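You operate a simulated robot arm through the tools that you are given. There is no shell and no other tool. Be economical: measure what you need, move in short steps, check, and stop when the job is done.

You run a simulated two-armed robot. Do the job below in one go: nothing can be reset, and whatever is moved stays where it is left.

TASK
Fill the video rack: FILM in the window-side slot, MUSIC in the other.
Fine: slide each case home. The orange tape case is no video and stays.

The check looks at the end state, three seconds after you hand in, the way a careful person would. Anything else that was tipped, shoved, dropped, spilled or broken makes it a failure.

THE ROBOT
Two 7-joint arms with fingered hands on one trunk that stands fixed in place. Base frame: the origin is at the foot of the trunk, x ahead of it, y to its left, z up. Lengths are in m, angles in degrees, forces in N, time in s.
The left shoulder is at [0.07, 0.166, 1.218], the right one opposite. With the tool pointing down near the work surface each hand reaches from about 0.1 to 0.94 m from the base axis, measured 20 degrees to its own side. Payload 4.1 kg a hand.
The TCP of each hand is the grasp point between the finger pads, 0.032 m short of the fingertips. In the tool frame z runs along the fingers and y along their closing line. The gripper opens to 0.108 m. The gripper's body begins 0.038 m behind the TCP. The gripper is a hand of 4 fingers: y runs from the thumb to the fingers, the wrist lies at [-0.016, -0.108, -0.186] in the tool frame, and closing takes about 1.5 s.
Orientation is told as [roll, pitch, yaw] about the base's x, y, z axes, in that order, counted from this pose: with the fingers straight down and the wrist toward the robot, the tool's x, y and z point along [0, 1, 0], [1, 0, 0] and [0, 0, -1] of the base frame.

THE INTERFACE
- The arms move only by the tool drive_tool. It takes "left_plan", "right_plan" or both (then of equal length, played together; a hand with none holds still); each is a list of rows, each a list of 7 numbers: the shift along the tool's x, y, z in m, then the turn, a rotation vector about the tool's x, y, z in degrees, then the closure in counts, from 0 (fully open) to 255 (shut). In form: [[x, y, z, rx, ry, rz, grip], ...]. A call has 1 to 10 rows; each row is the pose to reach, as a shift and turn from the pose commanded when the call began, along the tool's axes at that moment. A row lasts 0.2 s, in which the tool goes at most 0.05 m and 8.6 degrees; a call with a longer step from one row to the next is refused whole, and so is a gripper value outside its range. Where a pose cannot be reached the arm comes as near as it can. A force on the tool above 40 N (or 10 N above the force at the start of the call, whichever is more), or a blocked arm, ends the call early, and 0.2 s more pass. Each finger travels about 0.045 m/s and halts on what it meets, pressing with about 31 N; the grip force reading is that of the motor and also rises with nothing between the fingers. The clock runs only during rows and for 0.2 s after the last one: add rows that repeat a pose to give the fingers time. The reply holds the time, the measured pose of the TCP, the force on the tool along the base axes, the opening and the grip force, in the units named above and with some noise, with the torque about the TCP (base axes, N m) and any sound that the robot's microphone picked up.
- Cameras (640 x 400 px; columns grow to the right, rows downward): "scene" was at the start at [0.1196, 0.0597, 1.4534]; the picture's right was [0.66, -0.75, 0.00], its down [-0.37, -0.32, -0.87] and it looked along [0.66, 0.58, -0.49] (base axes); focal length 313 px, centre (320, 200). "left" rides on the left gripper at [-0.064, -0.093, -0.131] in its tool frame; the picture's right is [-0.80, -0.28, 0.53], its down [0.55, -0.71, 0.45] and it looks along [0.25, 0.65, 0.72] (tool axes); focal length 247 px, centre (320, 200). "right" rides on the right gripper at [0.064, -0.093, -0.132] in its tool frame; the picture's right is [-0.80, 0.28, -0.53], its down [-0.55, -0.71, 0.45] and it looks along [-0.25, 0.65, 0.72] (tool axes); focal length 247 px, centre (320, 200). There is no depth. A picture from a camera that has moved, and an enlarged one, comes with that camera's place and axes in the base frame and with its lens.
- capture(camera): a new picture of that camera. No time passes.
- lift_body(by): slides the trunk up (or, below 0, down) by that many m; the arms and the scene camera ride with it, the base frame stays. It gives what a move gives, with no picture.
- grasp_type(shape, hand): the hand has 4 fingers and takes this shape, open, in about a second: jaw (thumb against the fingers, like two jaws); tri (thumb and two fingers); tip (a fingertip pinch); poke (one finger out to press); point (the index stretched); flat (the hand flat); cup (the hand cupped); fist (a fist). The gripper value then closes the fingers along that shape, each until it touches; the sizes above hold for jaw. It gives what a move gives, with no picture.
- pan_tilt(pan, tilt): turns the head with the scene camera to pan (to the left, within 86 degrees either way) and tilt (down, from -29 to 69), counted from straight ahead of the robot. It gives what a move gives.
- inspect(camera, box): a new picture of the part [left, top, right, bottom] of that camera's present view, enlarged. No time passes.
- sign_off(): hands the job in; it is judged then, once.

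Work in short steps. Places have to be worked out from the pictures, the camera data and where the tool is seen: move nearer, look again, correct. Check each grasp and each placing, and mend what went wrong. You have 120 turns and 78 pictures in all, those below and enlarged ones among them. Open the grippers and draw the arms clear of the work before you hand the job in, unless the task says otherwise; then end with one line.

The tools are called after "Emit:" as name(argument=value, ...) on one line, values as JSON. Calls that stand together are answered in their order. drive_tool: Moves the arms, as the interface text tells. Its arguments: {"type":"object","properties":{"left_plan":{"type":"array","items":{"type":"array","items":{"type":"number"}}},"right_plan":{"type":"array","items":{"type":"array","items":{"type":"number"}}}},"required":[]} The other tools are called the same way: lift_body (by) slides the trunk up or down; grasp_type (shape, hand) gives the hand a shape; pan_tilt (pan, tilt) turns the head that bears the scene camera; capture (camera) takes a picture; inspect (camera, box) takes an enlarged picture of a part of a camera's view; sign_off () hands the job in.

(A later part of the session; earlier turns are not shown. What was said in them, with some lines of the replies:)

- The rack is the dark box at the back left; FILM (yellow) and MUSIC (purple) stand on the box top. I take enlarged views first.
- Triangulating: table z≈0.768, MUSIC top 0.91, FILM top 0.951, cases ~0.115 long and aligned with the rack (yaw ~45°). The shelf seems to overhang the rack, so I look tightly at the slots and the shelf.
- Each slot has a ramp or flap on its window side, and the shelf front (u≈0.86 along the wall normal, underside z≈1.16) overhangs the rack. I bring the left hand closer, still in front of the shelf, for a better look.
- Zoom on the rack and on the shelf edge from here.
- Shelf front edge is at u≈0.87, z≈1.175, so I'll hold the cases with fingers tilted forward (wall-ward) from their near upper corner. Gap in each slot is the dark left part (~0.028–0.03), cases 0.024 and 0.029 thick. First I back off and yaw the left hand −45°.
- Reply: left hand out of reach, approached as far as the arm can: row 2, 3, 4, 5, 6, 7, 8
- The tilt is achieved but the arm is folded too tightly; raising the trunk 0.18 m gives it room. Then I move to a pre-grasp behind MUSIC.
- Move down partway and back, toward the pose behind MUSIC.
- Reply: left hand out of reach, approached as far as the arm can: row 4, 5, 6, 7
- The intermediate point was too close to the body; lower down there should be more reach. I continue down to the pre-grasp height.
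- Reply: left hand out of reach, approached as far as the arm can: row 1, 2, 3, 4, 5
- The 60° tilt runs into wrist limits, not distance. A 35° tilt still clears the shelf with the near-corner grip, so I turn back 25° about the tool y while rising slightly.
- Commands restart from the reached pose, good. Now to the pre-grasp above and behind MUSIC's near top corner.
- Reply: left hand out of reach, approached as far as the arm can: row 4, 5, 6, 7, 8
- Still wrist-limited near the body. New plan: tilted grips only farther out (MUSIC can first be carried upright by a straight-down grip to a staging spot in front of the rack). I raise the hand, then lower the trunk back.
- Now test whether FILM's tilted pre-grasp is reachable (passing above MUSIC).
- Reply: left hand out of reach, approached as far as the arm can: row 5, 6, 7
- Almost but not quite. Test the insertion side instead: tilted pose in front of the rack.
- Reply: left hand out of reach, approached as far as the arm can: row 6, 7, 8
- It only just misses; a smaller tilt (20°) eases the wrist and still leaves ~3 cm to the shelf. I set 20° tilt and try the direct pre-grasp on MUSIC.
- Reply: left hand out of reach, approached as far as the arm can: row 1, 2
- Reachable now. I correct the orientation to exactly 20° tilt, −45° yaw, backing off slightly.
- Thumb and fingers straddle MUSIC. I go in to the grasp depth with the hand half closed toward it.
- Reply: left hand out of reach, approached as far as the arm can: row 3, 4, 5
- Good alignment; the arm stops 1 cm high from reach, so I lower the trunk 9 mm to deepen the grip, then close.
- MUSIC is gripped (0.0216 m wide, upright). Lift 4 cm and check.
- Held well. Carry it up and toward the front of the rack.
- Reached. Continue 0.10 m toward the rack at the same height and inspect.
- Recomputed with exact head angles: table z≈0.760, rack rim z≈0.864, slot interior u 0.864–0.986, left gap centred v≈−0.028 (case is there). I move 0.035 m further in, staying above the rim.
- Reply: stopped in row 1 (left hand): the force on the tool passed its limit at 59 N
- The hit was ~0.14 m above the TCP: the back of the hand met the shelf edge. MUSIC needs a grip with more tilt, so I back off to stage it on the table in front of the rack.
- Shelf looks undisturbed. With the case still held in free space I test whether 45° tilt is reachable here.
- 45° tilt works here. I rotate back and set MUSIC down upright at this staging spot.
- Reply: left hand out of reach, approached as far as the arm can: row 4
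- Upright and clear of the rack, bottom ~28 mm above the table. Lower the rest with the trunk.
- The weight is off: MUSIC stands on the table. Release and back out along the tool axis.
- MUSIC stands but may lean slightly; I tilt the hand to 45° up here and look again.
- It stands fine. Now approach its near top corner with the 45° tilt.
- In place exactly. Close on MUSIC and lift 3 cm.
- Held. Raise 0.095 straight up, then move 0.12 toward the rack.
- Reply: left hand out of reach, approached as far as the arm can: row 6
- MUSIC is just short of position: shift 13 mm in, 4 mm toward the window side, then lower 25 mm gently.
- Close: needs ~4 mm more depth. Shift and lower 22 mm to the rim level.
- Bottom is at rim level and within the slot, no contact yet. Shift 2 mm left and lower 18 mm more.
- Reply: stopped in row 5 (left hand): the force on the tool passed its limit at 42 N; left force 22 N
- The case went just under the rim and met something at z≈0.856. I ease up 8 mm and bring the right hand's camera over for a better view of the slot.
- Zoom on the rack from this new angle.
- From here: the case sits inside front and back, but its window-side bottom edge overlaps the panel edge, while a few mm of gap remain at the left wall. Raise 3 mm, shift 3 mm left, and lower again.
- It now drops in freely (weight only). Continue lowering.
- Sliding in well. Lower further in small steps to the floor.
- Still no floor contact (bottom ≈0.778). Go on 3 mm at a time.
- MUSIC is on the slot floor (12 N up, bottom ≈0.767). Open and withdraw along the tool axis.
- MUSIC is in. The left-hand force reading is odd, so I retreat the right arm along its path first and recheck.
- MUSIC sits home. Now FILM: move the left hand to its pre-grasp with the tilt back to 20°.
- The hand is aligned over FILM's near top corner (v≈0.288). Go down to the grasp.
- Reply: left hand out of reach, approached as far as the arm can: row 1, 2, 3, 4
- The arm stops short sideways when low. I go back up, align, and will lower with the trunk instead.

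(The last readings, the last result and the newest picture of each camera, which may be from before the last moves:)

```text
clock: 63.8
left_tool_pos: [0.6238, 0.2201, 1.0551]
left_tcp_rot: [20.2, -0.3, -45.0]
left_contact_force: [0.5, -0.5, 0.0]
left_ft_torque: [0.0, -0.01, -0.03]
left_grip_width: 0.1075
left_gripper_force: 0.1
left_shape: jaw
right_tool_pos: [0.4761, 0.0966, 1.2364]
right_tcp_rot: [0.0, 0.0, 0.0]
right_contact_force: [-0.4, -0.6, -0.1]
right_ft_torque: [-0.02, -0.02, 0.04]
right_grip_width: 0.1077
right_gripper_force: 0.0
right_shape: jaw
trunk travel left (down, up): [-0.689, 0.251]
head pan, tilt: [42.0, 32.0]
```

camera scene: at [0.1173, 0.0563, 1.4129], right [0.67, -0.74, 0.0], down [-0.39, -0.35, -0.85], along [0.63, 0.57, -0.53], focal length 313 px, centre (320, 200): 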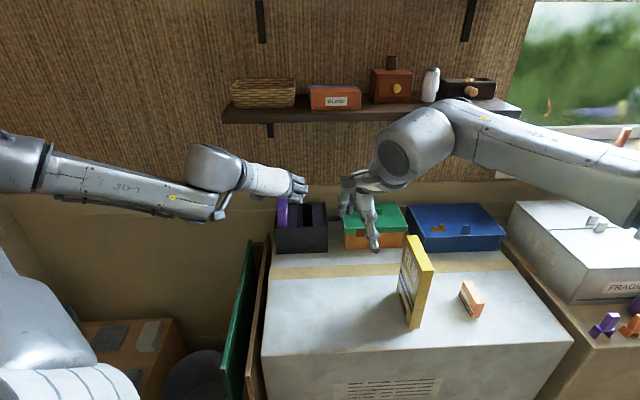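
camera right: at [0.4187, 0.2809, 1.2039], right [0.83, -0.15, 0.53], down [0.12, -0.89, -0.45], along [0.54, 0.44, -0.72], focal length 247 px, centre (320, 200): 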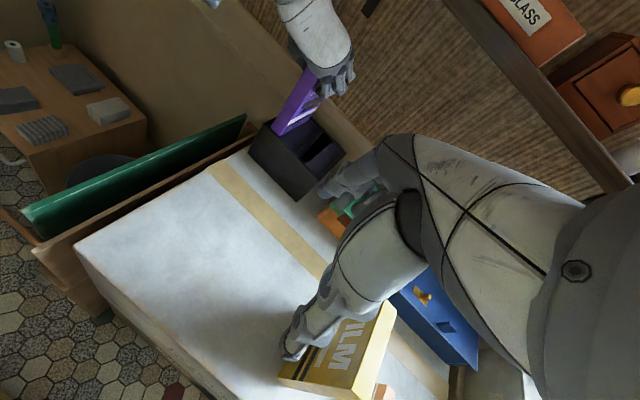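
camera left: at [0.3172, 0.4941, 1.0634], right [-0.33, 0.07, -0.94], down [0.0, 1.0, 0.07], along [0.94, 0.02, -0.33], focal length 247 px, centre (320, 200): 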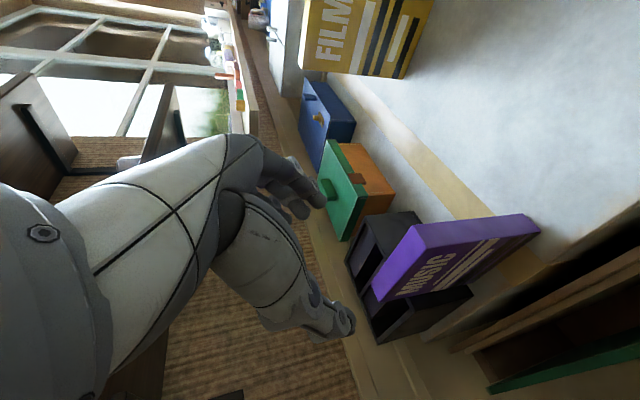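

Aligned at u≈0.597, v≈0.285. Small trim, then lower the trunk 0.112 in two steps.

Emit:
drive_tool(left_plan=[[0.002, 0.0025, 0.001, 0, 0, 0, 0], [0.002, 0.0025, 0.001, 0, 0, 0, 0]])

Emit:
lift_body(by=-0.07)

Emit:
inspect(camera="scene", box=[360, 180, 480, 320])

```text
clock: 64.4
left_tool_pos: [0.6278, 0.2203, 1.0559]
left_tcp_rot: [20.2, -0.3, -45.0]
left_contact_force: [0.6, 0.2, -0.5]
left_ft_torque: [-0.03, 0.02, -0.02]
left_grip_width: 0.1075
left_gripper_force: 0.0
left_shape: jaw
right_tool_pos: [0.4769, 0.0972, 1.2364]
right_tcp_rot: [0.0, 0.1, 0.0]
right_contact_force: [-0.2, 0.0, -0.5]
right_ft_torque: [0.02, 0.02, -0.02]
right_grip_width: 0.1077
right_gripper_force: 0.0
right_shape: jaw
trunk travel left (down, up): [-0.689, 0.251]
head pan, tilt: [42.0, 32.0]
```

```text
clock: 65.5
left_tool_pos: [0.628, 0.2181, 0.9857]
left_tcp_rot: [20.1, -0.4, -45.0]
left_contact_force: [-0.3, 0.3, 1.1]
left_ft_torque: [0.0, 0.01, 0.04]
left_grip_width: 0.1076
left_gripper_force: 0.0
left_shape: jaw
right_tool_pos: [0.4773, 0.0969, 1.167]
right_tcp_rot: [0.1, 0.0, 0.0]
right_contact_force: [-0.5, 0.1, -0.7]
right_ft_torque: [0.03, 0.0, 0.0]
right_grip_width: 0.1077
right_gripper_force: 0.1
right_shape: jaw
trunk travel left (down, up): [-0.619, 0.321]
head pan, tilt: [42.0, 32.0]
```

```text
2.86 times, centred on (420, 250) of scene
camera zoom: at [0.1178, 0.0596, 1.3429], right [0.67, -0.74, 0.0], down [-0.39, -0.35, -0.85], along [0.63, 0.57, -0.53], focal length 894 px, centre (34, 57)
```

zoom: 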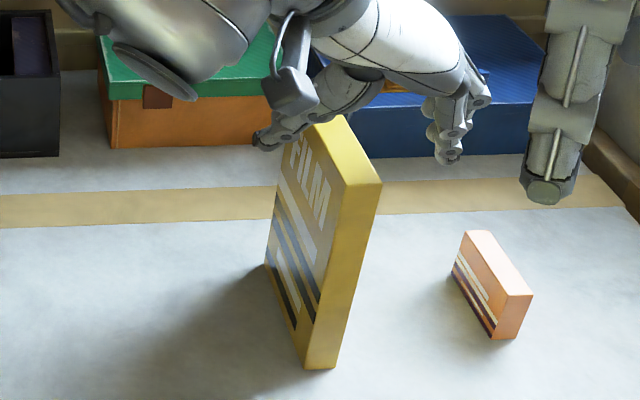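

Thumb and fingers straddle FILM. Lower 42 mm more and close.

Emit:
lift_body(by=-0.043)

Emit:
drive_tool(left_plan=[[0, -0.001, 0, 0, 0, 0, 60], [0, -0.001, 0, 0, 0, 0, 120], [0, -0.001, 0, 0, 0, 0, 180], [0, -0.001, 0, 0, 0, 0, 255], [0, -0.001, 0, 0, 0, 0, 255], [0, -0.001, 0, 0, 0, 0, 255], [0, -0.001, 0, 0, 0, 0, 255], [0, -0.001, 0, 0, 0, 0, 255], [0, -0.001, 0, 0, 0, 0, 255], [0, -0.001, 0, 0, 0, 0, 255]])

Emit:
inspect(camera="scene", box=[360, 180, 480, 320])

```text
clock: 66.4
left_tool_pos: [0.6289, 0.2196, 0.9416]
left_tcp_rot: [20.2, -0.3, -45.0]
left_contact_force: [-0.7, -0.8, 0.1]
left_ft_torque: [0.03, 0.0, 0.02]
left_grip_width: 0.1077
left_gripper_force: 0.1
left_shape: jaw
right_tool_pos: [0.4776, 0.0974, 1.1232]
right_tcp_rot: [0.0, 0.0, -0.1]
right_contact_force: [-0.4, 0.8, -0.6]
right_ft_torque: [0.0, -0.01, 0.02]
right_grip_width: 0.1077
right_gripper_force: 0.1
right_shape: jaw
trunk travel left (down, up): [-0.576, 0.364]
head pan, tilt: [42.0, 32.0]
```

```text
clock: 68.6
left_tool_pos: [0.6284, 0.2199, 0.9417]
left_tcp_rot: [20.2, -0.2, -45.0]
left_contact_force: [1.1, 0.6, 0.0]
left_ft_torque: [-0.01, -0.01, -0.06]
left_grip_width: 0.0214
left_gripper_force: 31.8
left_shape: jaw
right_tool_pos: [0.4779, 0.0958, 1.1242]
right_tcp_rot: [0.0, 0.1, 0.1]
right_contact_force: [-0.4, 0.2, -0.1]
right_ft_torque: [0.02, -0.04, 0.06]
right_grip_width: 0.1077
right_gripper_force: 0.1
right_shape: jaw
trunk travel left (down, up): [-0.576, 0.364]
head pan, tilt: [42.0, 32.0]
```

```text
2.86 times, centred on (420, 250) of scene
camera zoom: at [0.1181, 0.0597, 1.2999], right [0.67, -0.74, 0.0], down [-0.39, -0.35, -0.85], along [0.63, 0.57, -0.53], focal length 894 px, centre (34, 57)
```

zoom: 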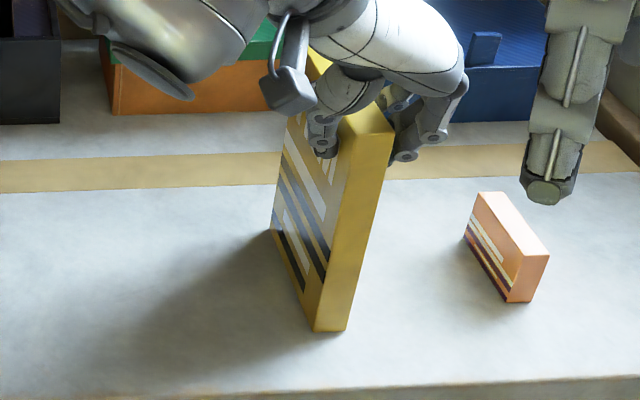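

FILM is gripped. Raise it with the trunk 0.08 m.

Emit:
lift_body(by=0.08)

Emit:
drive_tool(left_plan=[[0.0235, -0.04, 0.0085, 0, 0, 0, 255], [0.047, -0.08, 0.017, 0, 0, 0, 255], [0.0705, -0.12, 0.0255, 0, 0, 0, 255], [0.094, -0.16, 0.034, 0, 0, 0, 255], [0.1175, -0.2, 0.0427, 0, 0, 0, 255], [0.1405, -0.242, 0.0511, 0, 0, 0, 255], [0.1405, -0.242, 0.0511, 0, 0, 0, 255]])

Emit:
capture(camera="scene")

```text
clock: 69.7
left_tool_pos: [0.6276, 0.2203, 1.0215]
left_tcp_rot: [20.0, -0.2, -45.0]
left_contact_force: [0.0, -0.6, -2.2]
left_ft_torque: [-0.03, 0.05, 0.0]
left_grip_width: 0.0216
left_gripper_force: 30.8
left_shape: jaw
right_tool_pos: [0.478, 0.0962, 1.2023]
right_tcp_rot: [-0.1, 0.0, 0.1]
right_contact_force: [0.5, 0.7, -0.1]
right_ft_torque: [-0.01, 0.04, -0.02]
right_grip_width: 0.1076
right_gripper_force: 0.1
right_shape: jaw
trunk travel left (down, up): [-0.656, 0.284]
head pan, tilt: [42.0, 32.0]
```

```text
clock: 71.3
left_tool_pos: [0.5626, 0.4936, 1.0222]
left_tcp_rot: [20.1, -0.2, -44.9]
left_contact_force: [0.8, -0.5, -2.8]
left_ft_torque: [-0.06, 0.05, 0.01]
left_grip_width: 0.0214
left_gripper_force: 30.8
left_shape: jaw
right_tool_pos: [0.4784, 0.0951, 1.204]
right_tcp_rot: [0.0, 0.0, 0.0]
right_contact_force: [-0.5, -0.4, 0.2]
right_ft_torque: [0.03, 0.01, 0.01]
right_grip_width: 0.1077
right_gripper_force: 0.0
right_shape: jaw
trunk travel left (down, up): [-0.656, 0.284]
head pan, tilt: [42.0, 32.0]
```

```text
19 pictures are left
camera scene: at [0.1184, 0.0591, 1.3799], right [0.67, -0.74, 0.0], down [-0.39, -0.35, -0.85], along [0.63, 0.57, -0.53], focal length 313 px, centre (320, 200)
```

scene: 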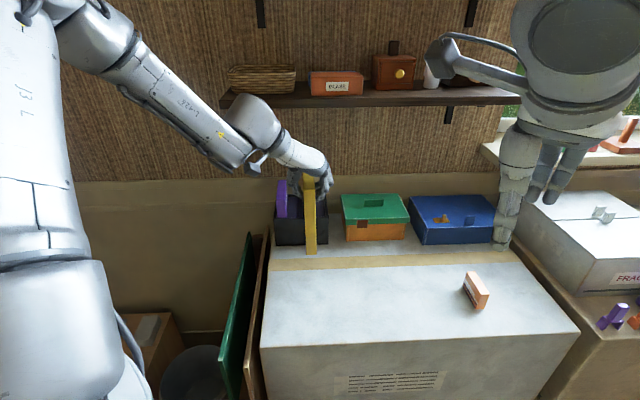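

FILM is over the staging spot in front of the right slot. Lower by trunk until it stands.

Emit:
lift_body(by=-0.077)

Emit:
lift_body(by=-0.004)

```text
clock: 72.5
left_tool_pos: [0.5628, 0.4947, 0.9444]
left_tcp_rot: [20.2, -0.2, -45.0]
left_contact_force: [-0.8, -0.5, -2.3]
left_ft_torque: [-0.07, 0.08, -0.02]
left_grip_width: 0.0214
left_gripper_force: 30.7
left_shape: jaw
right_tool_pos: [0.4771, 0.0957, 1.1269]
right_tcp_rot: [0.0, 0.1, -0.1]
right_contact_force: [0.1, 0.3, -0.1]
right_ft_torque: [0.02, 0.01, 0.03]
right_grip_width: 0.1077
right_gripper_force: 0.1
right_shape: jaw
trunk travel left (down, up): [-0.579, 0.361]
head pan, tilt: [42.0, 32.0]
```

```text
clock: 73.0
left_tool_pos: [0.5632, 0.4938, 0.9417]
left_tcp_rot: [20.3, -0.3, -45.1]
left_contact_force: [0.4, 0.6, 4.5]
left_ft_torque: [0.04, -0.05, -0.02]
left_grip_width: 0.0216
left_gripper_force: 31.3
left_shape: jaw
right_tool_pos: [0.4782, 0.0971, 1.1212]
right_tcp_rot: [0.0, 0.0, 0.0]
right_contact_force: [-0.1, 0.0, 0.4]
right_ft_torque: [-0.01, 0.03, -0.03]
right_grip_width: 0.1078
right_gripper_force: 0.2
right_shape: jaw
trunk travel left (down, up): [-0.575, 0.365]
head pan, tilt: [42.0, 32.0]
```

FILM stands on the table. Release and back out.

Emit:
drive_tool(left_plan=[[0, 0, 0, 0, 0, 0, 200], [0, 0, 0, 0, 0, 0, 120], [0, 0, 0, 0, 0, 0, 80], [0, 0, 0, 0, 0, 0, 60], [0, 0, 0, 0, 0, 0, 60], [0, 0, -0.04, 0, 0, 0, 60], [0, 0, -0.08, 0, 0, 0, 60], [0, 0, -0.12, 0, 0, 0, 60]])

Emit:
drive_tool(left_plan=[[0, 0, 0, 0, 6.25, 0, 60], [0, 0, 0, 0, 12.5, 0, 60], [0, 0, 0, 0, 18.75, 0, 60], [0, 0, 0, 0, 24.8, 0, 60], [0, 0, 0, 0, 24.8, 0, 60]])

Emit:
inspect(camera="scene", box=[250, 160, 350, 280])

```text
clock: 74.8
left_tool_pos: [0.5321, 0.4651, 1.0537]
left_tcp_rot: [20.2, -0.3, -45.0]
left_contact_force: [0.1, -0.1, 0.7]
left_ft_torque: [0.0, -0.01, 0.01]
left_grip_width: 0.0823
left_gripper_force: 0.2
left_shape: jaw
right_tool_pos: [0.4759, 0.097, 1.1234]
right_tcp_rot: [0.0, 0.0, 0.0]
right_contact_force: [-0.2, 0.2, 0.5]
right_ft_torque: [0.0, 0.01, -0.01]
right_grip_width: 0.1078
right_gripper_force: 0.1
right_shape: jaw
trunk travel left (down, up): [-0.575, 0.365]
head pan, tilt: [42.0, 32.0]
```

```text
clock: 76.0
left_tool_pos: [0.5339, 0.4659, 1.054]
left_tcp_rot: [45.0, -0.2, -44.9]
left_contact_force: [-0.3, -0.7, -0.6]
left_ft_torque: [-0.02, 0.01, 0.01]
left_grip_width: 0.0824
left_gripper_force: 0.0
left_shape: jaw
right_tool_pos: [0.4785, 0.0973, 1.1226]
right_tcp_rot: [0.0, 0.0, 0.1]
right_contact_force: [0.5, -0.8, 0.2]
right_ft_torque: [0.05, -0.03, -0.01]
right_grip_width: 0.1077
right_gripper_force: 0.0
right_shape: jaw
trunk travel left (down, up): [-0.575, 0.365]
head pan, tilt: [42.0, 32.0]
```

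```text
3.33 times, centred on (300, 220) of scene
camera zoom: at [0.1182, 0.0592, 1.2989], right [0.67, -0.74, 0.0], down [-0.39, -0.35, -0.85], along [0.63, 0.57, -0.53], focal length 1043 px, centre (387, 133)
```

zoom: 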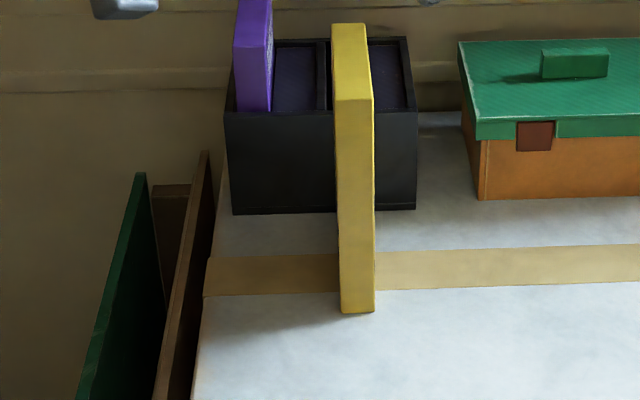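

FILM stands at v≈0.050, near edge u≈0.727. Approach with 45° tilt and close.

Emit:
drive_tool(left_plan=[[-0.0275, 0.001, 0.0245, 0, 0, 0, 60], [-0.0551, 0.002, 0.049, 0, 0, 0, 60], [-0.0551, 0.002, 0.079, 0, 0, 0, 60], [-0.0551, 0.002, 0.109, 0, 0, 0, 80], [-0.0551, 0.002, 0.109, 0, 0, 0, 100]])

Emit:
inspect(camera="scene", box=[250, 160, 350, 280])

```text
clock: 77.2
left_tool_pos: [0.5621, 0.4896, 0.939]
left_tcp_rot: [45.1, -0.2, -44.9]
left_contact_force: [-0.3, -0.4, 0.1]
left_ft_torque: [-0.01, -0.03, 0.07]
left_grip_width: 0.0662
left_gripper_force: 0.0
left_shape: jaw
right_tool_pos: [0.4773, 0.095, 1.1235]
right_tcp_rot: [0.1, 0.0, 0.0]
right_contact_force: [0.8, 0.2, -0.1]
right_ft_torque: [0.03, -0.01, -0.01]
right_grip_width: 0.1076
right_gripper_force: 0.1
right_shape: jaw
trunk travel left (down, up): [-0.575, 0.365]
head pan, tilt: [42.0, 32.0]
```

```text
3.33 times, centred on (300, 220) of scene
camera zoom: at [0.1174, 0.0585, 1.299], right [0.67, -0.74, 0.0], down [-0.39, -0.35, -0.85], along [0.63, 0.57, -0.53], focal length 1043 px, centre (387, 133)
```

zoom: 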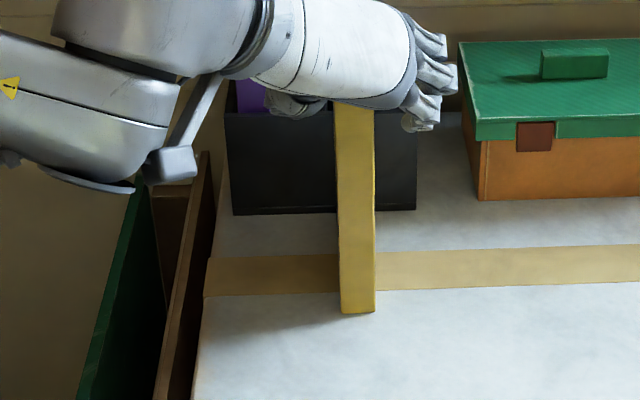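

Good placement. Close and then raise with the trunk 0.118 m.

Emit:
drive_tool(left_plan=[[0, 0, 0, 0, 0, 0, 150], [0, 0, 0, 0, 0, 0, 200], [0, 0, 0, 0, 0, 0, 255], [0, 0, 0, 0, 0, 0, 255], [0, 0, 0, 0, 0, 0, 255], [0, 0, 0, 0, 0, 0, 255], [0, 0, 0, 0, 0, 0, 255], [0, 0, 0, 0, 0, 0, 255]])

Emit:
lift_body(by=0.118)

```text
clock: 79.0
left_tool_pos: [0.563, 0.4911, 0.9372]
left_tcp_rot: [45.0, -0.2, -45.0]
left_contact_force: [-0.5, 0.9, 0.7]
left_ft_torque: [0.05, -0.03, 0.0]
left_grip_width: 0.0215
left_gripper_force: 31.0
left_shape: jaw
right_tool_pos: [0.4774, 0.0959, 1.1233]
right_tcp_rot: [0.1, 0.1, 0.1]
right_contact_force: [-0.1, 0.3, -0.6]
right_ft_torque: [0.01, -0.06, 0.03]
right_grip_width: 0.108
right_gripper_force: 0.1
right_shape: jaw
trunk travel left (down, up): [-0.575, 0.365]
head pan, tilt: [42.0, 32.0]
```

```text
clock: 80.5
left_tool_pos: [0.5626, 0.4922, 1.0555]
left_tcp_rot: [44.9, -0.3, -44.9]
left_contact_force: [0.4, 0.3, -2.5]
left_ft_torque: [-0.08, 0.03, 0.02]
left_grip_width: 0.0215
left_gripper_force: 31.4
left_shape: jaw
right_tool_pos: [0.4794, 0.0962, 1.2405]
right_tcp_rot: [0.0, 0.1, 0.1]
right_contact_force: [1.3, 0.3, -0.3]
right_ft_torque: [-0.01, 0.0, -0.02]
right_grip_width: 0.1078
right_gripper_force: 0.0
right_shape: jaw
trunk travel left (down, up): [-0.693, 0.247]
head pan, tilt: [42.0, 32.0]
```

FILM lifted (bottom ≈0.878). Move in 0.135 and 9 mm left to above the window-side slot.

Emit:
drive_tool(left_plan=[[0.0239, -0.0025, 0.0239, 0, 0, 0, 255], [0.0477, -0.005, 0.0477, 0, 0, 0, 255], [0.0716, -0.007, 0.0716, 0, 0, 0, 255], [0.0955, -0.009, 0.0955, 0, 0, 0, 255], [0.0955, -0.009, 0.0955, 0, 0, 0, 255]])

Emit:
inspect(camera="scene", box=[265, 185, 335, 265])

```text
clock: 81.7
left_tool_pos: [0.65, 0.5942, 1.0539]
left_tcp_rot: [45.0, -0.2, -45.1]
left_contact_force: [0.0, -0.2, -2.0]
left_ft_torque: [-0.03, 0.01, 0.02]
left_grip_width: 0.0217
left_gripper_force: 31.9
left_shape: jaw
right_tool_pos: [0.4777, 0.097, 1.2392]
right_tcp_rot: [0.0, 0.0, 0.0]
right_contact_force: [0.5, -0.3, 0.0]
right_ft_torque: [0.04, 0.0, -0.03]
right_grip_width: 0.1077
right_gripper_force: 0.1
right_shape: jaw
trunk travel left (down, up): [-0.693, 0.247]
head pan, tilt: [42.0, 32.0]
```

```text
5.00 times, centred on (300, 225) of scene
camera zoom: at [0.1176, 0.0595, 1.4169], right [0.67, -0.74, 0.0], down [-0.39, -0.35, -0.85], along [0.63, 0.57, -0.53], focal length 1565 px, centre (420, 75)
```

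zoom: 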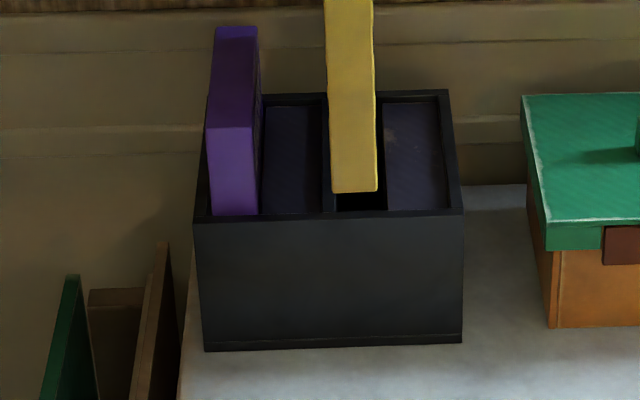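

FILM is nearly over the gap: shift 2.5 mm toward the window, 10 mm deeper, then lower 14 mm to just under rim level.

Emit:
drive_tool(left_plan=[[0.0074, 0.0025, 0.0074, 0, 0, 0, 255], [0.0074, 0.0025, 0.0074, 0, 0, 0, 255], [0.0039, 0.0025, 0.0109, 0, 0, 0, 255], [0.0004, 0.0025, 0.0145, 0, 0, 0, 255], [-0.0025, 0.0025, 0.0173, 0, 0, 0, 255], [-0.0025, 0.0025, 0.0173, 0, 0, 0, 255]])

Emit:
inspect(camera="scene", box=[265, 185, 335, 265])

```text
clock: 83.1
left_tool_pos: [0.6607, 0.5998, 1.041]
left_tcp_rot: [45.0, -0.3, -45.0]
left_contact_force: [-0.1, -0.3, -1.9]
left_ft_torque: [-0.09, 0.06, -0.02]
left_grip_width: 0.0216
left_gripper_force: 30.8
left_shape: jaw
right_tool_pos: [0.478, 0.0968, 1.2406]
right_tcp_rot: [0.0, 0.1, 0.0]
right_contact_force: [-0.6, 0.0, 0.7]
right_ft_torque: [-0.03, 0.01, -0.04]
right_grip_width: 0.1077
right_gripper_force: 0.1
right_shape: jaw
trunk travel left (down, up): [-0.693, 0.247]
head pan, tilt: [42.0, 32.0]
```

```text
5.00 times, centred on (300, 225) of scene
camera zoom: at [0.1185, 0.0601, 1.4168], right [0.67, -0.74, 0.0], down [-0.39, -0.35, -0.85], along [0.63, 0.57, -0.53], focal length 1565 px, centre (420, 75)
```

zoom: 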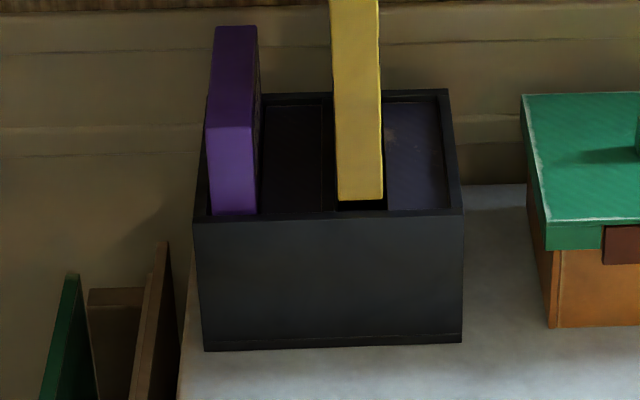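

FILM's bottom is centred over the gap. Lower 18 mm gently.

Emit:
drive_tool(left_plan=[[-0.0025, 0, 0.0025, 0, 0, 0, 255], [-0.005, 0, 0.005, 0, 0, 0, 255], [-0.0075, 0, 0.0075, 0, 0, 0, 255], [-0.01, 0, 0.01, 0, 0, 0, 255], [-0.0127, 0, 0.0127, 0, 0, 0, 255]])

Emit:
inspect(camera="scene", box=[265, 185, 335, 265])

```text
clock: 84.3
left_tool_pos: [0.6574, 0.5966, 1.0238]
left_tcp_rot: [44.9, -0.1, -45.0]
left_contact_force: [-4.0, -6.3, 15.2]
left_ft_torque: [0.33, -0.17, 0.03]
left_grip_width: 0.0233
left_gripper_force: 30.7
left_shape: jaw
right_tool_pos: [0.4744, 0.0925, 1.2419]
right_tcp_rot: [0.2, -0.3, 0.0]
right_contact_force: [0.2, -0.5, -0.6]
right_ft_torque: [-0.05, 0.01, 0.02]
right_grip_width: 0.1077
right_gripper_force: 0.1
right_shape: jaw
trunk travel left (down, up): [-0.693, 0.247]
head pan, tilt: [42.0, 32.0]
```

```text
5.00 times, centred on (300, 225) of scene
camera zoom: at [0.1142, 0.0556, 1.4171], right [0.67, -0.74, 0.0], down [-0.39, -0.35, -0.85], along [0.63, 0.57, -0.53], focal length 1565 px, centre (420, 75)
```

zoom: 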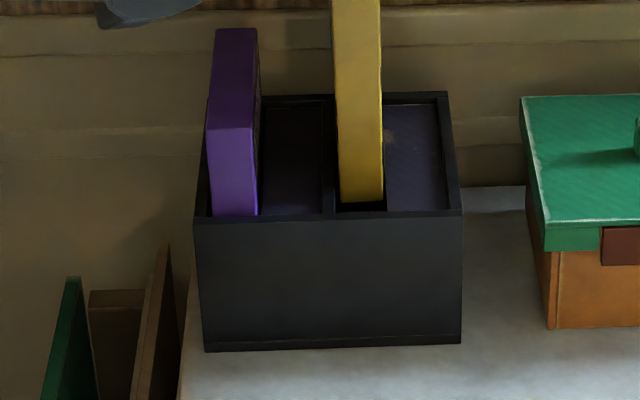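

Torque puts the contact at the far bottom edge: it is on the back rim. Raise 15 mm, pull back 6 mm, and look.

Emit:
drive_tool(left_plan=[[0.005, 0, -0.005, 0, 0, 0, 255], [0.0106, 0, -0.0106, 0, 0, 0, 255], [0.0064, 0, -0.0148, 0, 0, 0, 255], [0.0064, 0, -0.0148, 0, 0, 0, 255]])

Emit:
inspect(camera="scene", box=[250, 150, 350, 265])

Emit:
capture(camera="left")

```text
clock: 85.3
left_tool_pos: [0.6567, 0.5945, 1.0365]
left_tcp_rot: [44.8, -0.2, -44.9]
left_contact_force: [0.2, -0.3, -2.0]
left_ft_torque: [-0.09, 0.06, 0.02]
left_grip_width: 0.0222
left_gripper_force: 31.2
left_shape: jaw
right_tool_pos: [0.4791, 0.0971, 1.2392]
right_tcp_rot: [0.1, 0.1, 0.0]
right_contact_force: [0.2, -0.5, -0.3]
right_ft_torque: [0.0, 0.0, -0.01]
right_grip_width: 0.1077
right_gripper_force: 0.1
right_shape: jaw
trunk travel left (down, up): [-0.693, 0.247]
head pan, tilt: [42.0, 32.0]
```

```text
3.48 times, centred on (300, 208) of scene
camera zoom: at [0.1188, 0.0604, 1.4167], right [0.67, -0.74, 0.0], down [-0.39, -0.36, -0.85], along [0.63, 0.57, -0.53], focal length 1088 px, centre (390, 174)
```

zoom: 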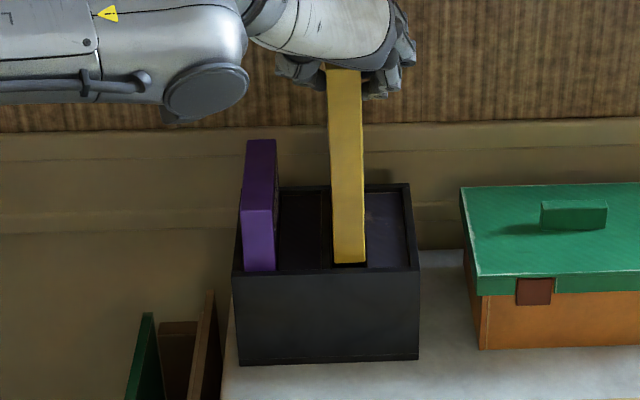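

```text
12 pictures are left
camera left: at [0.4923, 0.5636, 1.0841], right [-0.33, 0.06, -0.94], down [0.0, 1.0, 0.07], along [0.94, 0.02, -0.33], focal length 247 px, centre (320, 200)
```

left: 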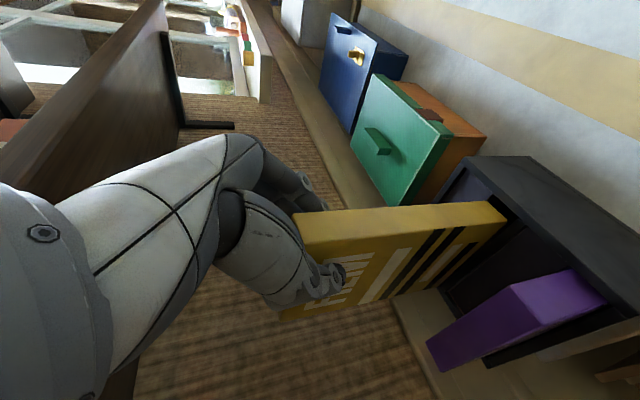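

FILM slid or pitched slightly in the grip. Zoom with the left camera to judge.

Emit:
inspect(camera="left", box=[280, 150, 640, 375])

```text
1.78 times, centred on (460, 262) of left
camera zoom: at [0.4923, 0.5636, 1.0841], right [-0.33, 0.06, -0.94], down [0.0, 1.0, 0.07], along [0.94, 0.02, -0.33], focal length 439 px, centre (71, 89)
```

zoom: 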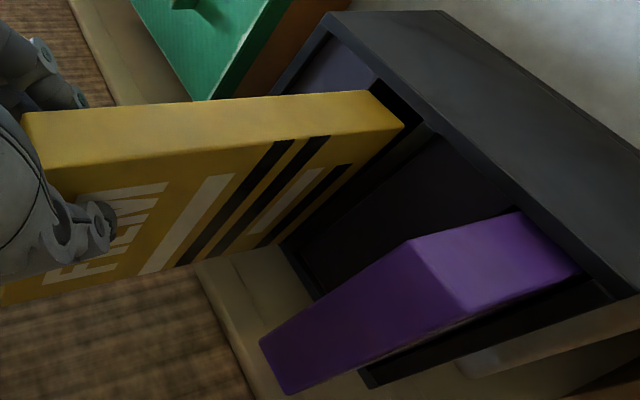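

Triangulating both views: FILM hasn't slid vertically but is pitched ~1.5° (bottom forward). I correct the pitch, trim 1 mm toward the window, and lower again slowly.

Emit:
drive_tool(left_plan=[[0.001, 0.001, 0.001, 0, -1.5, 0, 255], [0.001, 0.001, 0.001, 0, -1.5, 0, 255], [-0.0005, 0.001, 0.0025, 0, -1.5, 0, 255], [-0.002, 0.001, 0.004, 0, -1.5, 0, 255], [-0.0035, 0.001, 0.0055, 0, -1.5, 0, 255], [-0.005, 0.001, 0.007, 0, -1.5, 0, 255]])

```text
clock: 86.7
left_tool_pos: [0.6578, 0.5958, 1.0326]
left_tcp_rot: [43.6, -0.3, -45.1]
left_contact_force: [0.5, 2.4, 8.3]
left_ft_torque: [0.1, -0.09, -0.02]
left_grip_width: 0.023
left_gripper_force: 31.1
left_shape: jaw
right_tool_pos: [0.4776, 0.0958, 1.2416]
right_tcp_rot: [0.0, 0.0, 0.1]
right_contact_force: [-0.8, -0.2, -0.1]
right_ft_torque: [0.0, 0.05, -0.01]
right_grip_width: 0.1076
right_gripper_force: 0.2
right_shape: jaw
trunk travel left (down, up): [-0.693, 0.247]
head pan, tilt: [42.0, 32.0]
```

Contacts have been far-left, now near-right: a small yaw error of about 1°. Raise 5 mm, rotate ~1.2° clockwise about the vertical, and retry.

Emit:
drive_tool(left_plan=[[0.0036, 0, -0.0036, 0, 0, 0, 255], [0.0043, -0.0005, -0.0029, -0.83, 0, 0.87, 255], [0.0043, -0.0005, -0.0029, -0.83, 0, 0.87, 255], [0.0022, -0.0005, -0.0008, -0.83, 0, 0.87, 255], [0.0001, -0.0005, 0.0013, -0.83, 0, 0.87, 255], [-0.002, -0.0005, 0.0034, -0.83, 0, 0.87, 255], [-0.0041, -0.0005, 0.0055, -0.83, 0, 0.87, 255]])

Emit:
inspect(camera="scene", box=[265, 185, 335, 265])

```text
clock: 88.3
left_tool_pos: [0.6593, 0.5968, 1.0233]
left_tcp_rot: [43.4, -0.2, -46.2]
left_contact_force: [-0.4, -0.2, -2.4]
left_ft_torque: [-0.09, 0.06, 0.05]
left_grip_width: 0.0226
left_gripper_force: 31.4
left_shape: jaw
right_tool_pos: [0.4774, 0.0963, 1.2417]
right_tcp_rot: [0.0, 0.0, 0.0]
right_contact_force: [0.2, -0.9, -0.1]
right_ft_torque: [-0.01, 0.03, 0.01]
right_grip_width: 0.1077
right_gripper_force: 0.0
right_shape: jaw
trunk travel left (down, up): [-0.693, 0.247]
head pan, tilt: [42.0, 32.0]
```

```text
5.00 times, centred on (300, 225) of scene
camera zoom: at [0.1183, 0.0602, 1.4168], right [0.67, -0.74, 0.0], down [-0.39, -0.35, -0.85], along [0.63, 0.57, -0.53], focal length 1565 px, centre (420, 75)
```

zoom: 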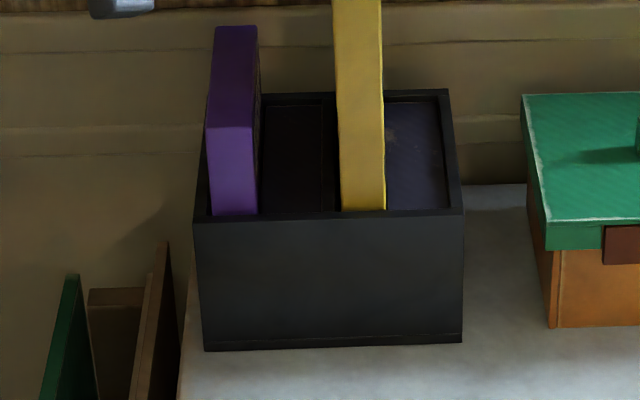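

It has entered the slot freely. Continue lowering vertically.

Emit:
drive_tool(left_plan=[[-0.0034, 0, 0.0036, 0, 0, 0, 255], [-0.0069, 0, 0.0073, 0, 0, 0, 255], [-0.0103, 0, 0.0109, 0, 0, 0, 255], [-0.0137, 0, 0.0145, 0, 0, 0, 255], [-0.0172, 0, 0.0182, 0, 0, 0, 255], [-0.0206, 0, 0.0218, 0, 0, 0, 255], [-0.024, 0, 0.0254, 0, 0, 0, 255], [-0.0275, 0, 0.0291, 0, 0, 0, 255]])

```text
clock: 90.1
left_tool_pos: [0.6586, 0.5958, 0.9818]
left_tcp_rot: [43.4, -0.2, -46.2]
left_contact_force: [0.3, 0.8, -2.2]
left_ft_torque: [-0.08, 0.08, 0.01]
left_grip_width: 0.0227
left_gripper_force: 31.3
left_shape: jaw
right_tool_pos: [0.4782, 0.0973, 1.24]
right_tcp_rot: [0.0, 0.0, 0.0]
right_contact_force: [-0.7, 0.5, -0.5]
right_ft_torque: [-0.01, 0.0, 0.01]
right_grip_width: 0.108
right_gripper_force: 0.0
right_shape: jaw
trunk travel left (down, up): [-0.693, 0.247]
head pan, tilt: [42.0, 32.0]
```

Free so far; 0.03 m more.

Emit:
drive_tool(left_plan=[[-0.0034, 0, 0.0036, 0, 0, 0, 255], [-0.0069, 0, 0.0073, 0, 0, 0, 255], [-0.0103, 0, 0.0109, 0, 0, 0, 255], [-0.0137, 0, 0.0145, 0, 0, 0, 255], [-0.0172, 0, 0.0182, 0, 0, 0, 255], [-0.0206, 0, 0.0218, 0, 0, 0, 255]])

Emit:
drive_tool(left_plan=[[-0.0017, 0, 0.0018, 0, 0, 0, 255], [-0.0034, 0, 0.0036, 0, 0, 0, 255], [-0.0045, 0, 0.0048, 0, 0, 0, 255]])

```text
clock: 91.5
left_tool_pos: [0.6587, 0.5964, 0.9527]
left_tcp_rot: [43.4, -0.3, -46.2]
left_contact_force: [0.3, 0.8, -1.9]
left_ft_torque: [-0.07, 0.09, 0.01]
left_grip_width: 0.0229
left_gripper_force: 31.2
left_shape: jaw
right_tool_pos: [0.4782, 0.0967, 1.2401]
right_tcp_rot: [0.0, 0.0, 0.0]
right_contact_force: [-0.1, 0.7, -0.1]
right_ft_torque: [0.0, -0.02, 0.01]
right_grip_width: 0.1079
right_gripper_force: 0.0
right_shape: jaw
trunk travel left (down, up): [-0.693, 0.247]
head pan, tilt: [42.0, 32.0]
```

```text
clock: 92.3
left_tool_pos: [0.6593, 0.5955, 0.9463]
left_tcp_rot: [43.5, -0.2, -46.2]
left_contact_force: [0.4, 0.2, -1.1]
left_ft_torque: [-0.05, 0.05, 0.0]
left_grip_width: 0.0224
left_gripper_force: 31.0
left_shape: jaw
right_tool_pos: [0.4786, 0.0975, 1.2407]
right_tcp_rot: [0.0, 0.0, -0.1]
right_contact_force: [0.6, 0.1, -0.1]
right_ft_torque: [0.0, 0.0, -0.02]
right_grip_width: 0.1079
right_gripper_force: 0.0
right_shape: jaw
trunk travel left (down, up): [-0.693, 0.247]
head pan, tilt: [42.0, 32.0]
```

Almost at the floor; a few more mm until contact.

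Emit:
drive_tool(left_plan=[[-0.0014, 0, 0.0015, 0, 0, 0, 255], [-0.0027, 0, 0.0029, 0, 0, 0, 255], [-0.0027, 0, 0.0029, 0, 0, 0, 255]])

Emit:
inspect(camera="scene", box=[255, 165, 345, 265])

```text
clock: 93.1
left_tool_pos: [0.6594, 0.5942, 0.9463]
left_tcp_rot: [43.7, -0.4, -46.2]
left_contact_force: [2.4, 2.0, 11.1]
left_ft_torque: [0.13, -0.11, -0.02]
left_grip_width: 0.0227
left_gripper_force: 31.0
left_shape: jaw
right_tool_pos: [0.4772, 0.095, 1.2405]
right_tcp_rot: [0.0, -0.1, 0.0]
right_contact_force: [-0.4, -0.3, 0.7]
right_ft_torque: [0.0, -0.02, -0.01]
right_grip_width: 0.1078
right_gripper_force: 0.1
right_shape: jaw
trunk travel left (down, up): [-0.693, 0.247]
head pan, tilt: [42.0, 32.0]
```

```text
4.00 times, centred on (300, 215) of scene
camera zoom: at [0.1169, 0.0586, 1.4172], right [0.67, -0.74, 0.0], down [-0.39, -0.35, -0.85], along [0.63, 0.57, -0.53], focal length 1252 px, centre (400, 140)
```

zoom: 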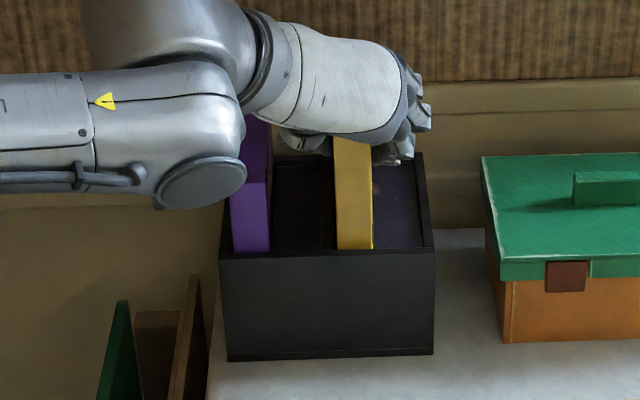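

FILM is on the floor (bottom ≈0.768, same as MUSIC). Open modestly and withdraw along the tool axis.

Emit:
drive_tool(left_plan=[[0.0007, 0, -0.0007, 0, 0, 0, 210], [0.0007, 0, -0.0007, 0, 0, 0, 165], [0.0007, 0, -0.0007, 0, 0, 0, 135], [0.0007, 0, -0.0007, 0, 0, 0, 130], [0.0007, 0, -0.0007, 0, 0, 0, 130], [0.0007, 0, -0.03, 0, 0, 0, 130], [0.0007, 0, -0.06, 0, 0, 0, 130], [0.0007, 0, -0.1, 0, 0, 0, 110], [0.0007, 0, -0.14, 0, 0, 0, 60], [0.0007, 0, -0.18, 0, 0, 0, 0]])

Emit:
drive_tool(left_plan=[[0, -0.03, -0.03, 0, 0, 0, 0], [0.01, -0.06, -0.06, 0, 0, 0, 0], [0.02, -0.09, -0.08, 0, 0, 0, 0], [0.02, -0.09, -0.08, 0, 0, 0, 0], [0.02, -0.09, -0.08, 0, 0, 0, 0]])

Emit:
capture(camera="scene")

Emit:
inspect(camera="scene", box=[255, 180, 345, 270])

```text
clock: 95.3
left_tool_pos: [0.5688, 0.5099, 1.075]
left_tcp_rot: [43.6, -0.1, -46.3]
left_contact_force: [0.5, 0.3, -1.1]
left_ft_torque: [0.01, -0.02, 0.0]
left_grip_width: 0.1078
left_gripper_force: 0.1
left_shape: jaw
right_tool_pos: [0.4762, 0.0936, 1.2402]
right_tcp_rot: [0.1, 0.1, 0.1]
right_contact_force: [-0.5, -0.8, 0.6]
right_ft_torque: [0.05, 0.0, -0.03]
right_grip_width: 0.1078
right_gripper_force: 0.1
right_shape: jaw
trunk travel left (down, up): [-0.693, 0.247]
head pan, tilt: [42.0, 32.0]
```

```text
clock: 96.5
left_tool_pos: [0.4752, 0.5493, 1.1466]
left_tcp_rot: [43.5, -0.4, -46.1]
left_contact_force: [-0.3, -0.7, -0.4]
left_ft_torque: [0.0, -0.01, 0.01]
left_grip_width: 0.1079
left_gripper_force: 0.0
left_shape: jaw
right_tool_pos: [0.4778, 0.0969, 1.2396]
right_tcp_rot: [0.0, 0.0, 0.0]
right_contact_force: [-0.8, 0.5, -0.1]
right_ft_torque: [-0.01, 0.04, -0.03]
right_grip_width: 0.1077
right_gripper_force: 0.0
right_shape: jaw
trunk travel left (down, up): [-0.693, 0.247]
head pan, tilt: [42.0, 32.0]
```

```text
8 pictures are left
camera scene: at [0.1179, 0.0597, 1.4169], right [0.67, -0.74, 0.0], down [-0.39, -0.35, -0.85], along [0.63, 0.57, -0.53], focal length 313 px, centre (320, 200)
```

scene: 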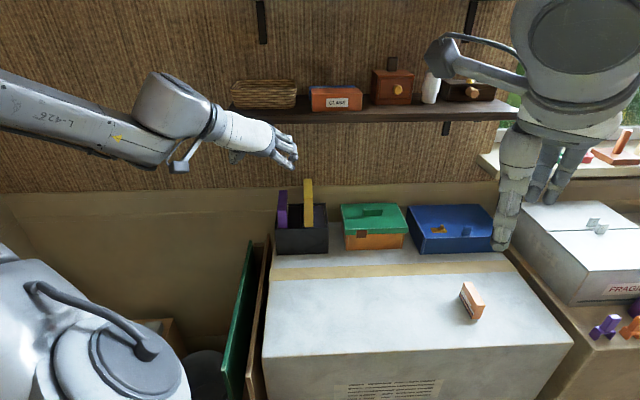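

```text
4.44 times, centred on (300, 225) of scene
camera zoom: at [0.1179, 0.0597, 1.4169], right [0.67, -0.74, 0.0], down [-0.39, -0.35, -0.85], along [0.63, 0.57, -0.53], focal length 1391 px, centre (409, 89)
```

zoom: 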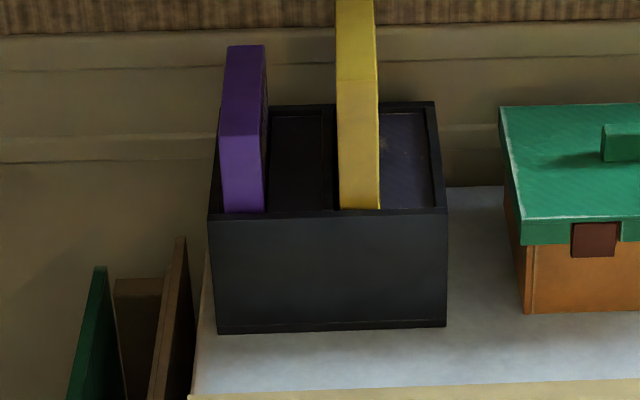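

Both cases stand home in their slots, FILM on the window side, the orange case untouched. I draw the left hand a little farther back before handing in.

Emit:
drive_tool(left_plan=[[-0.01, -0.02, -0.03, 0, 0, 0, 0], [-0.02, -0.04, -0.06, 0, 0, 0, 0], [-0.02, -0.04, -0.06, 0, 0, 0, 0]])

Emit:
capture(camera="scene")

```text
clock: 97.3
left_tool_pos: [0.4089, 0.5406, 1.174]
left_tcp_rot: [43.3, -0.3, -46.2]
left_contact_force: [0.6, 0.2, 0.8]
left_ft_torque: [0.01, 0.05, 0.0]
left_grip_width: 0.1077
left_gripper_force: 0.0
left_shape: jaw
right_tool_pos: [0.479, 0.0981, 1.2393]
right_tcp_rot: [0.0, 0.1, 0.0]
right_contact_force: [0.6, 0.7, 0.1]
right_ft_torque: [0.02, 0.03, -0.02]
right_grip_width: 0.1076
right_gripper_force: 0.1
right_shape: jaw
trunk travel left (down, up): [-0.693, 0.247]
head pan, tilt: [42.0, 32.0]
```

```text
6 pictures are left
camera scene: at [0.1197, 0.0609, 1.4166], right [0.67, -0.74, 0.0], down [-0.4, -0.36, -0.85], along [0.63, 0.57, -0.53], focal length 313 px, centre (320, 200)
```

scene: 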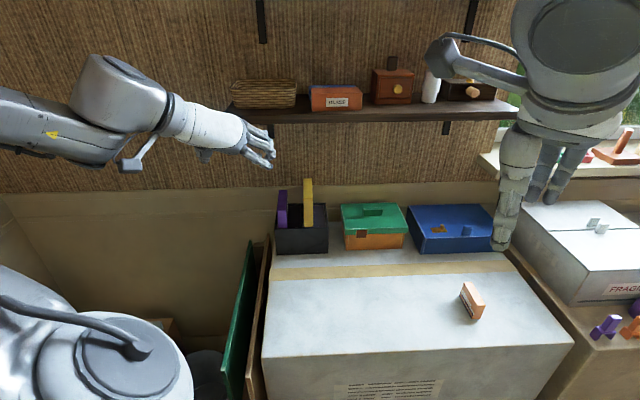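

The scene is calm, the hands are open and clear, so I hand in.

Emit:
sign_off()

```text
The job is handed in.
```

FILM is in the window-side slot and MUSIC in the other, both pushed down to the slot floor. The orange tape case was not touched. While carrying MUSIC, the hand bumped the shelf edge once (59 N stop); in the later pictures the shelf looks undisturbed.
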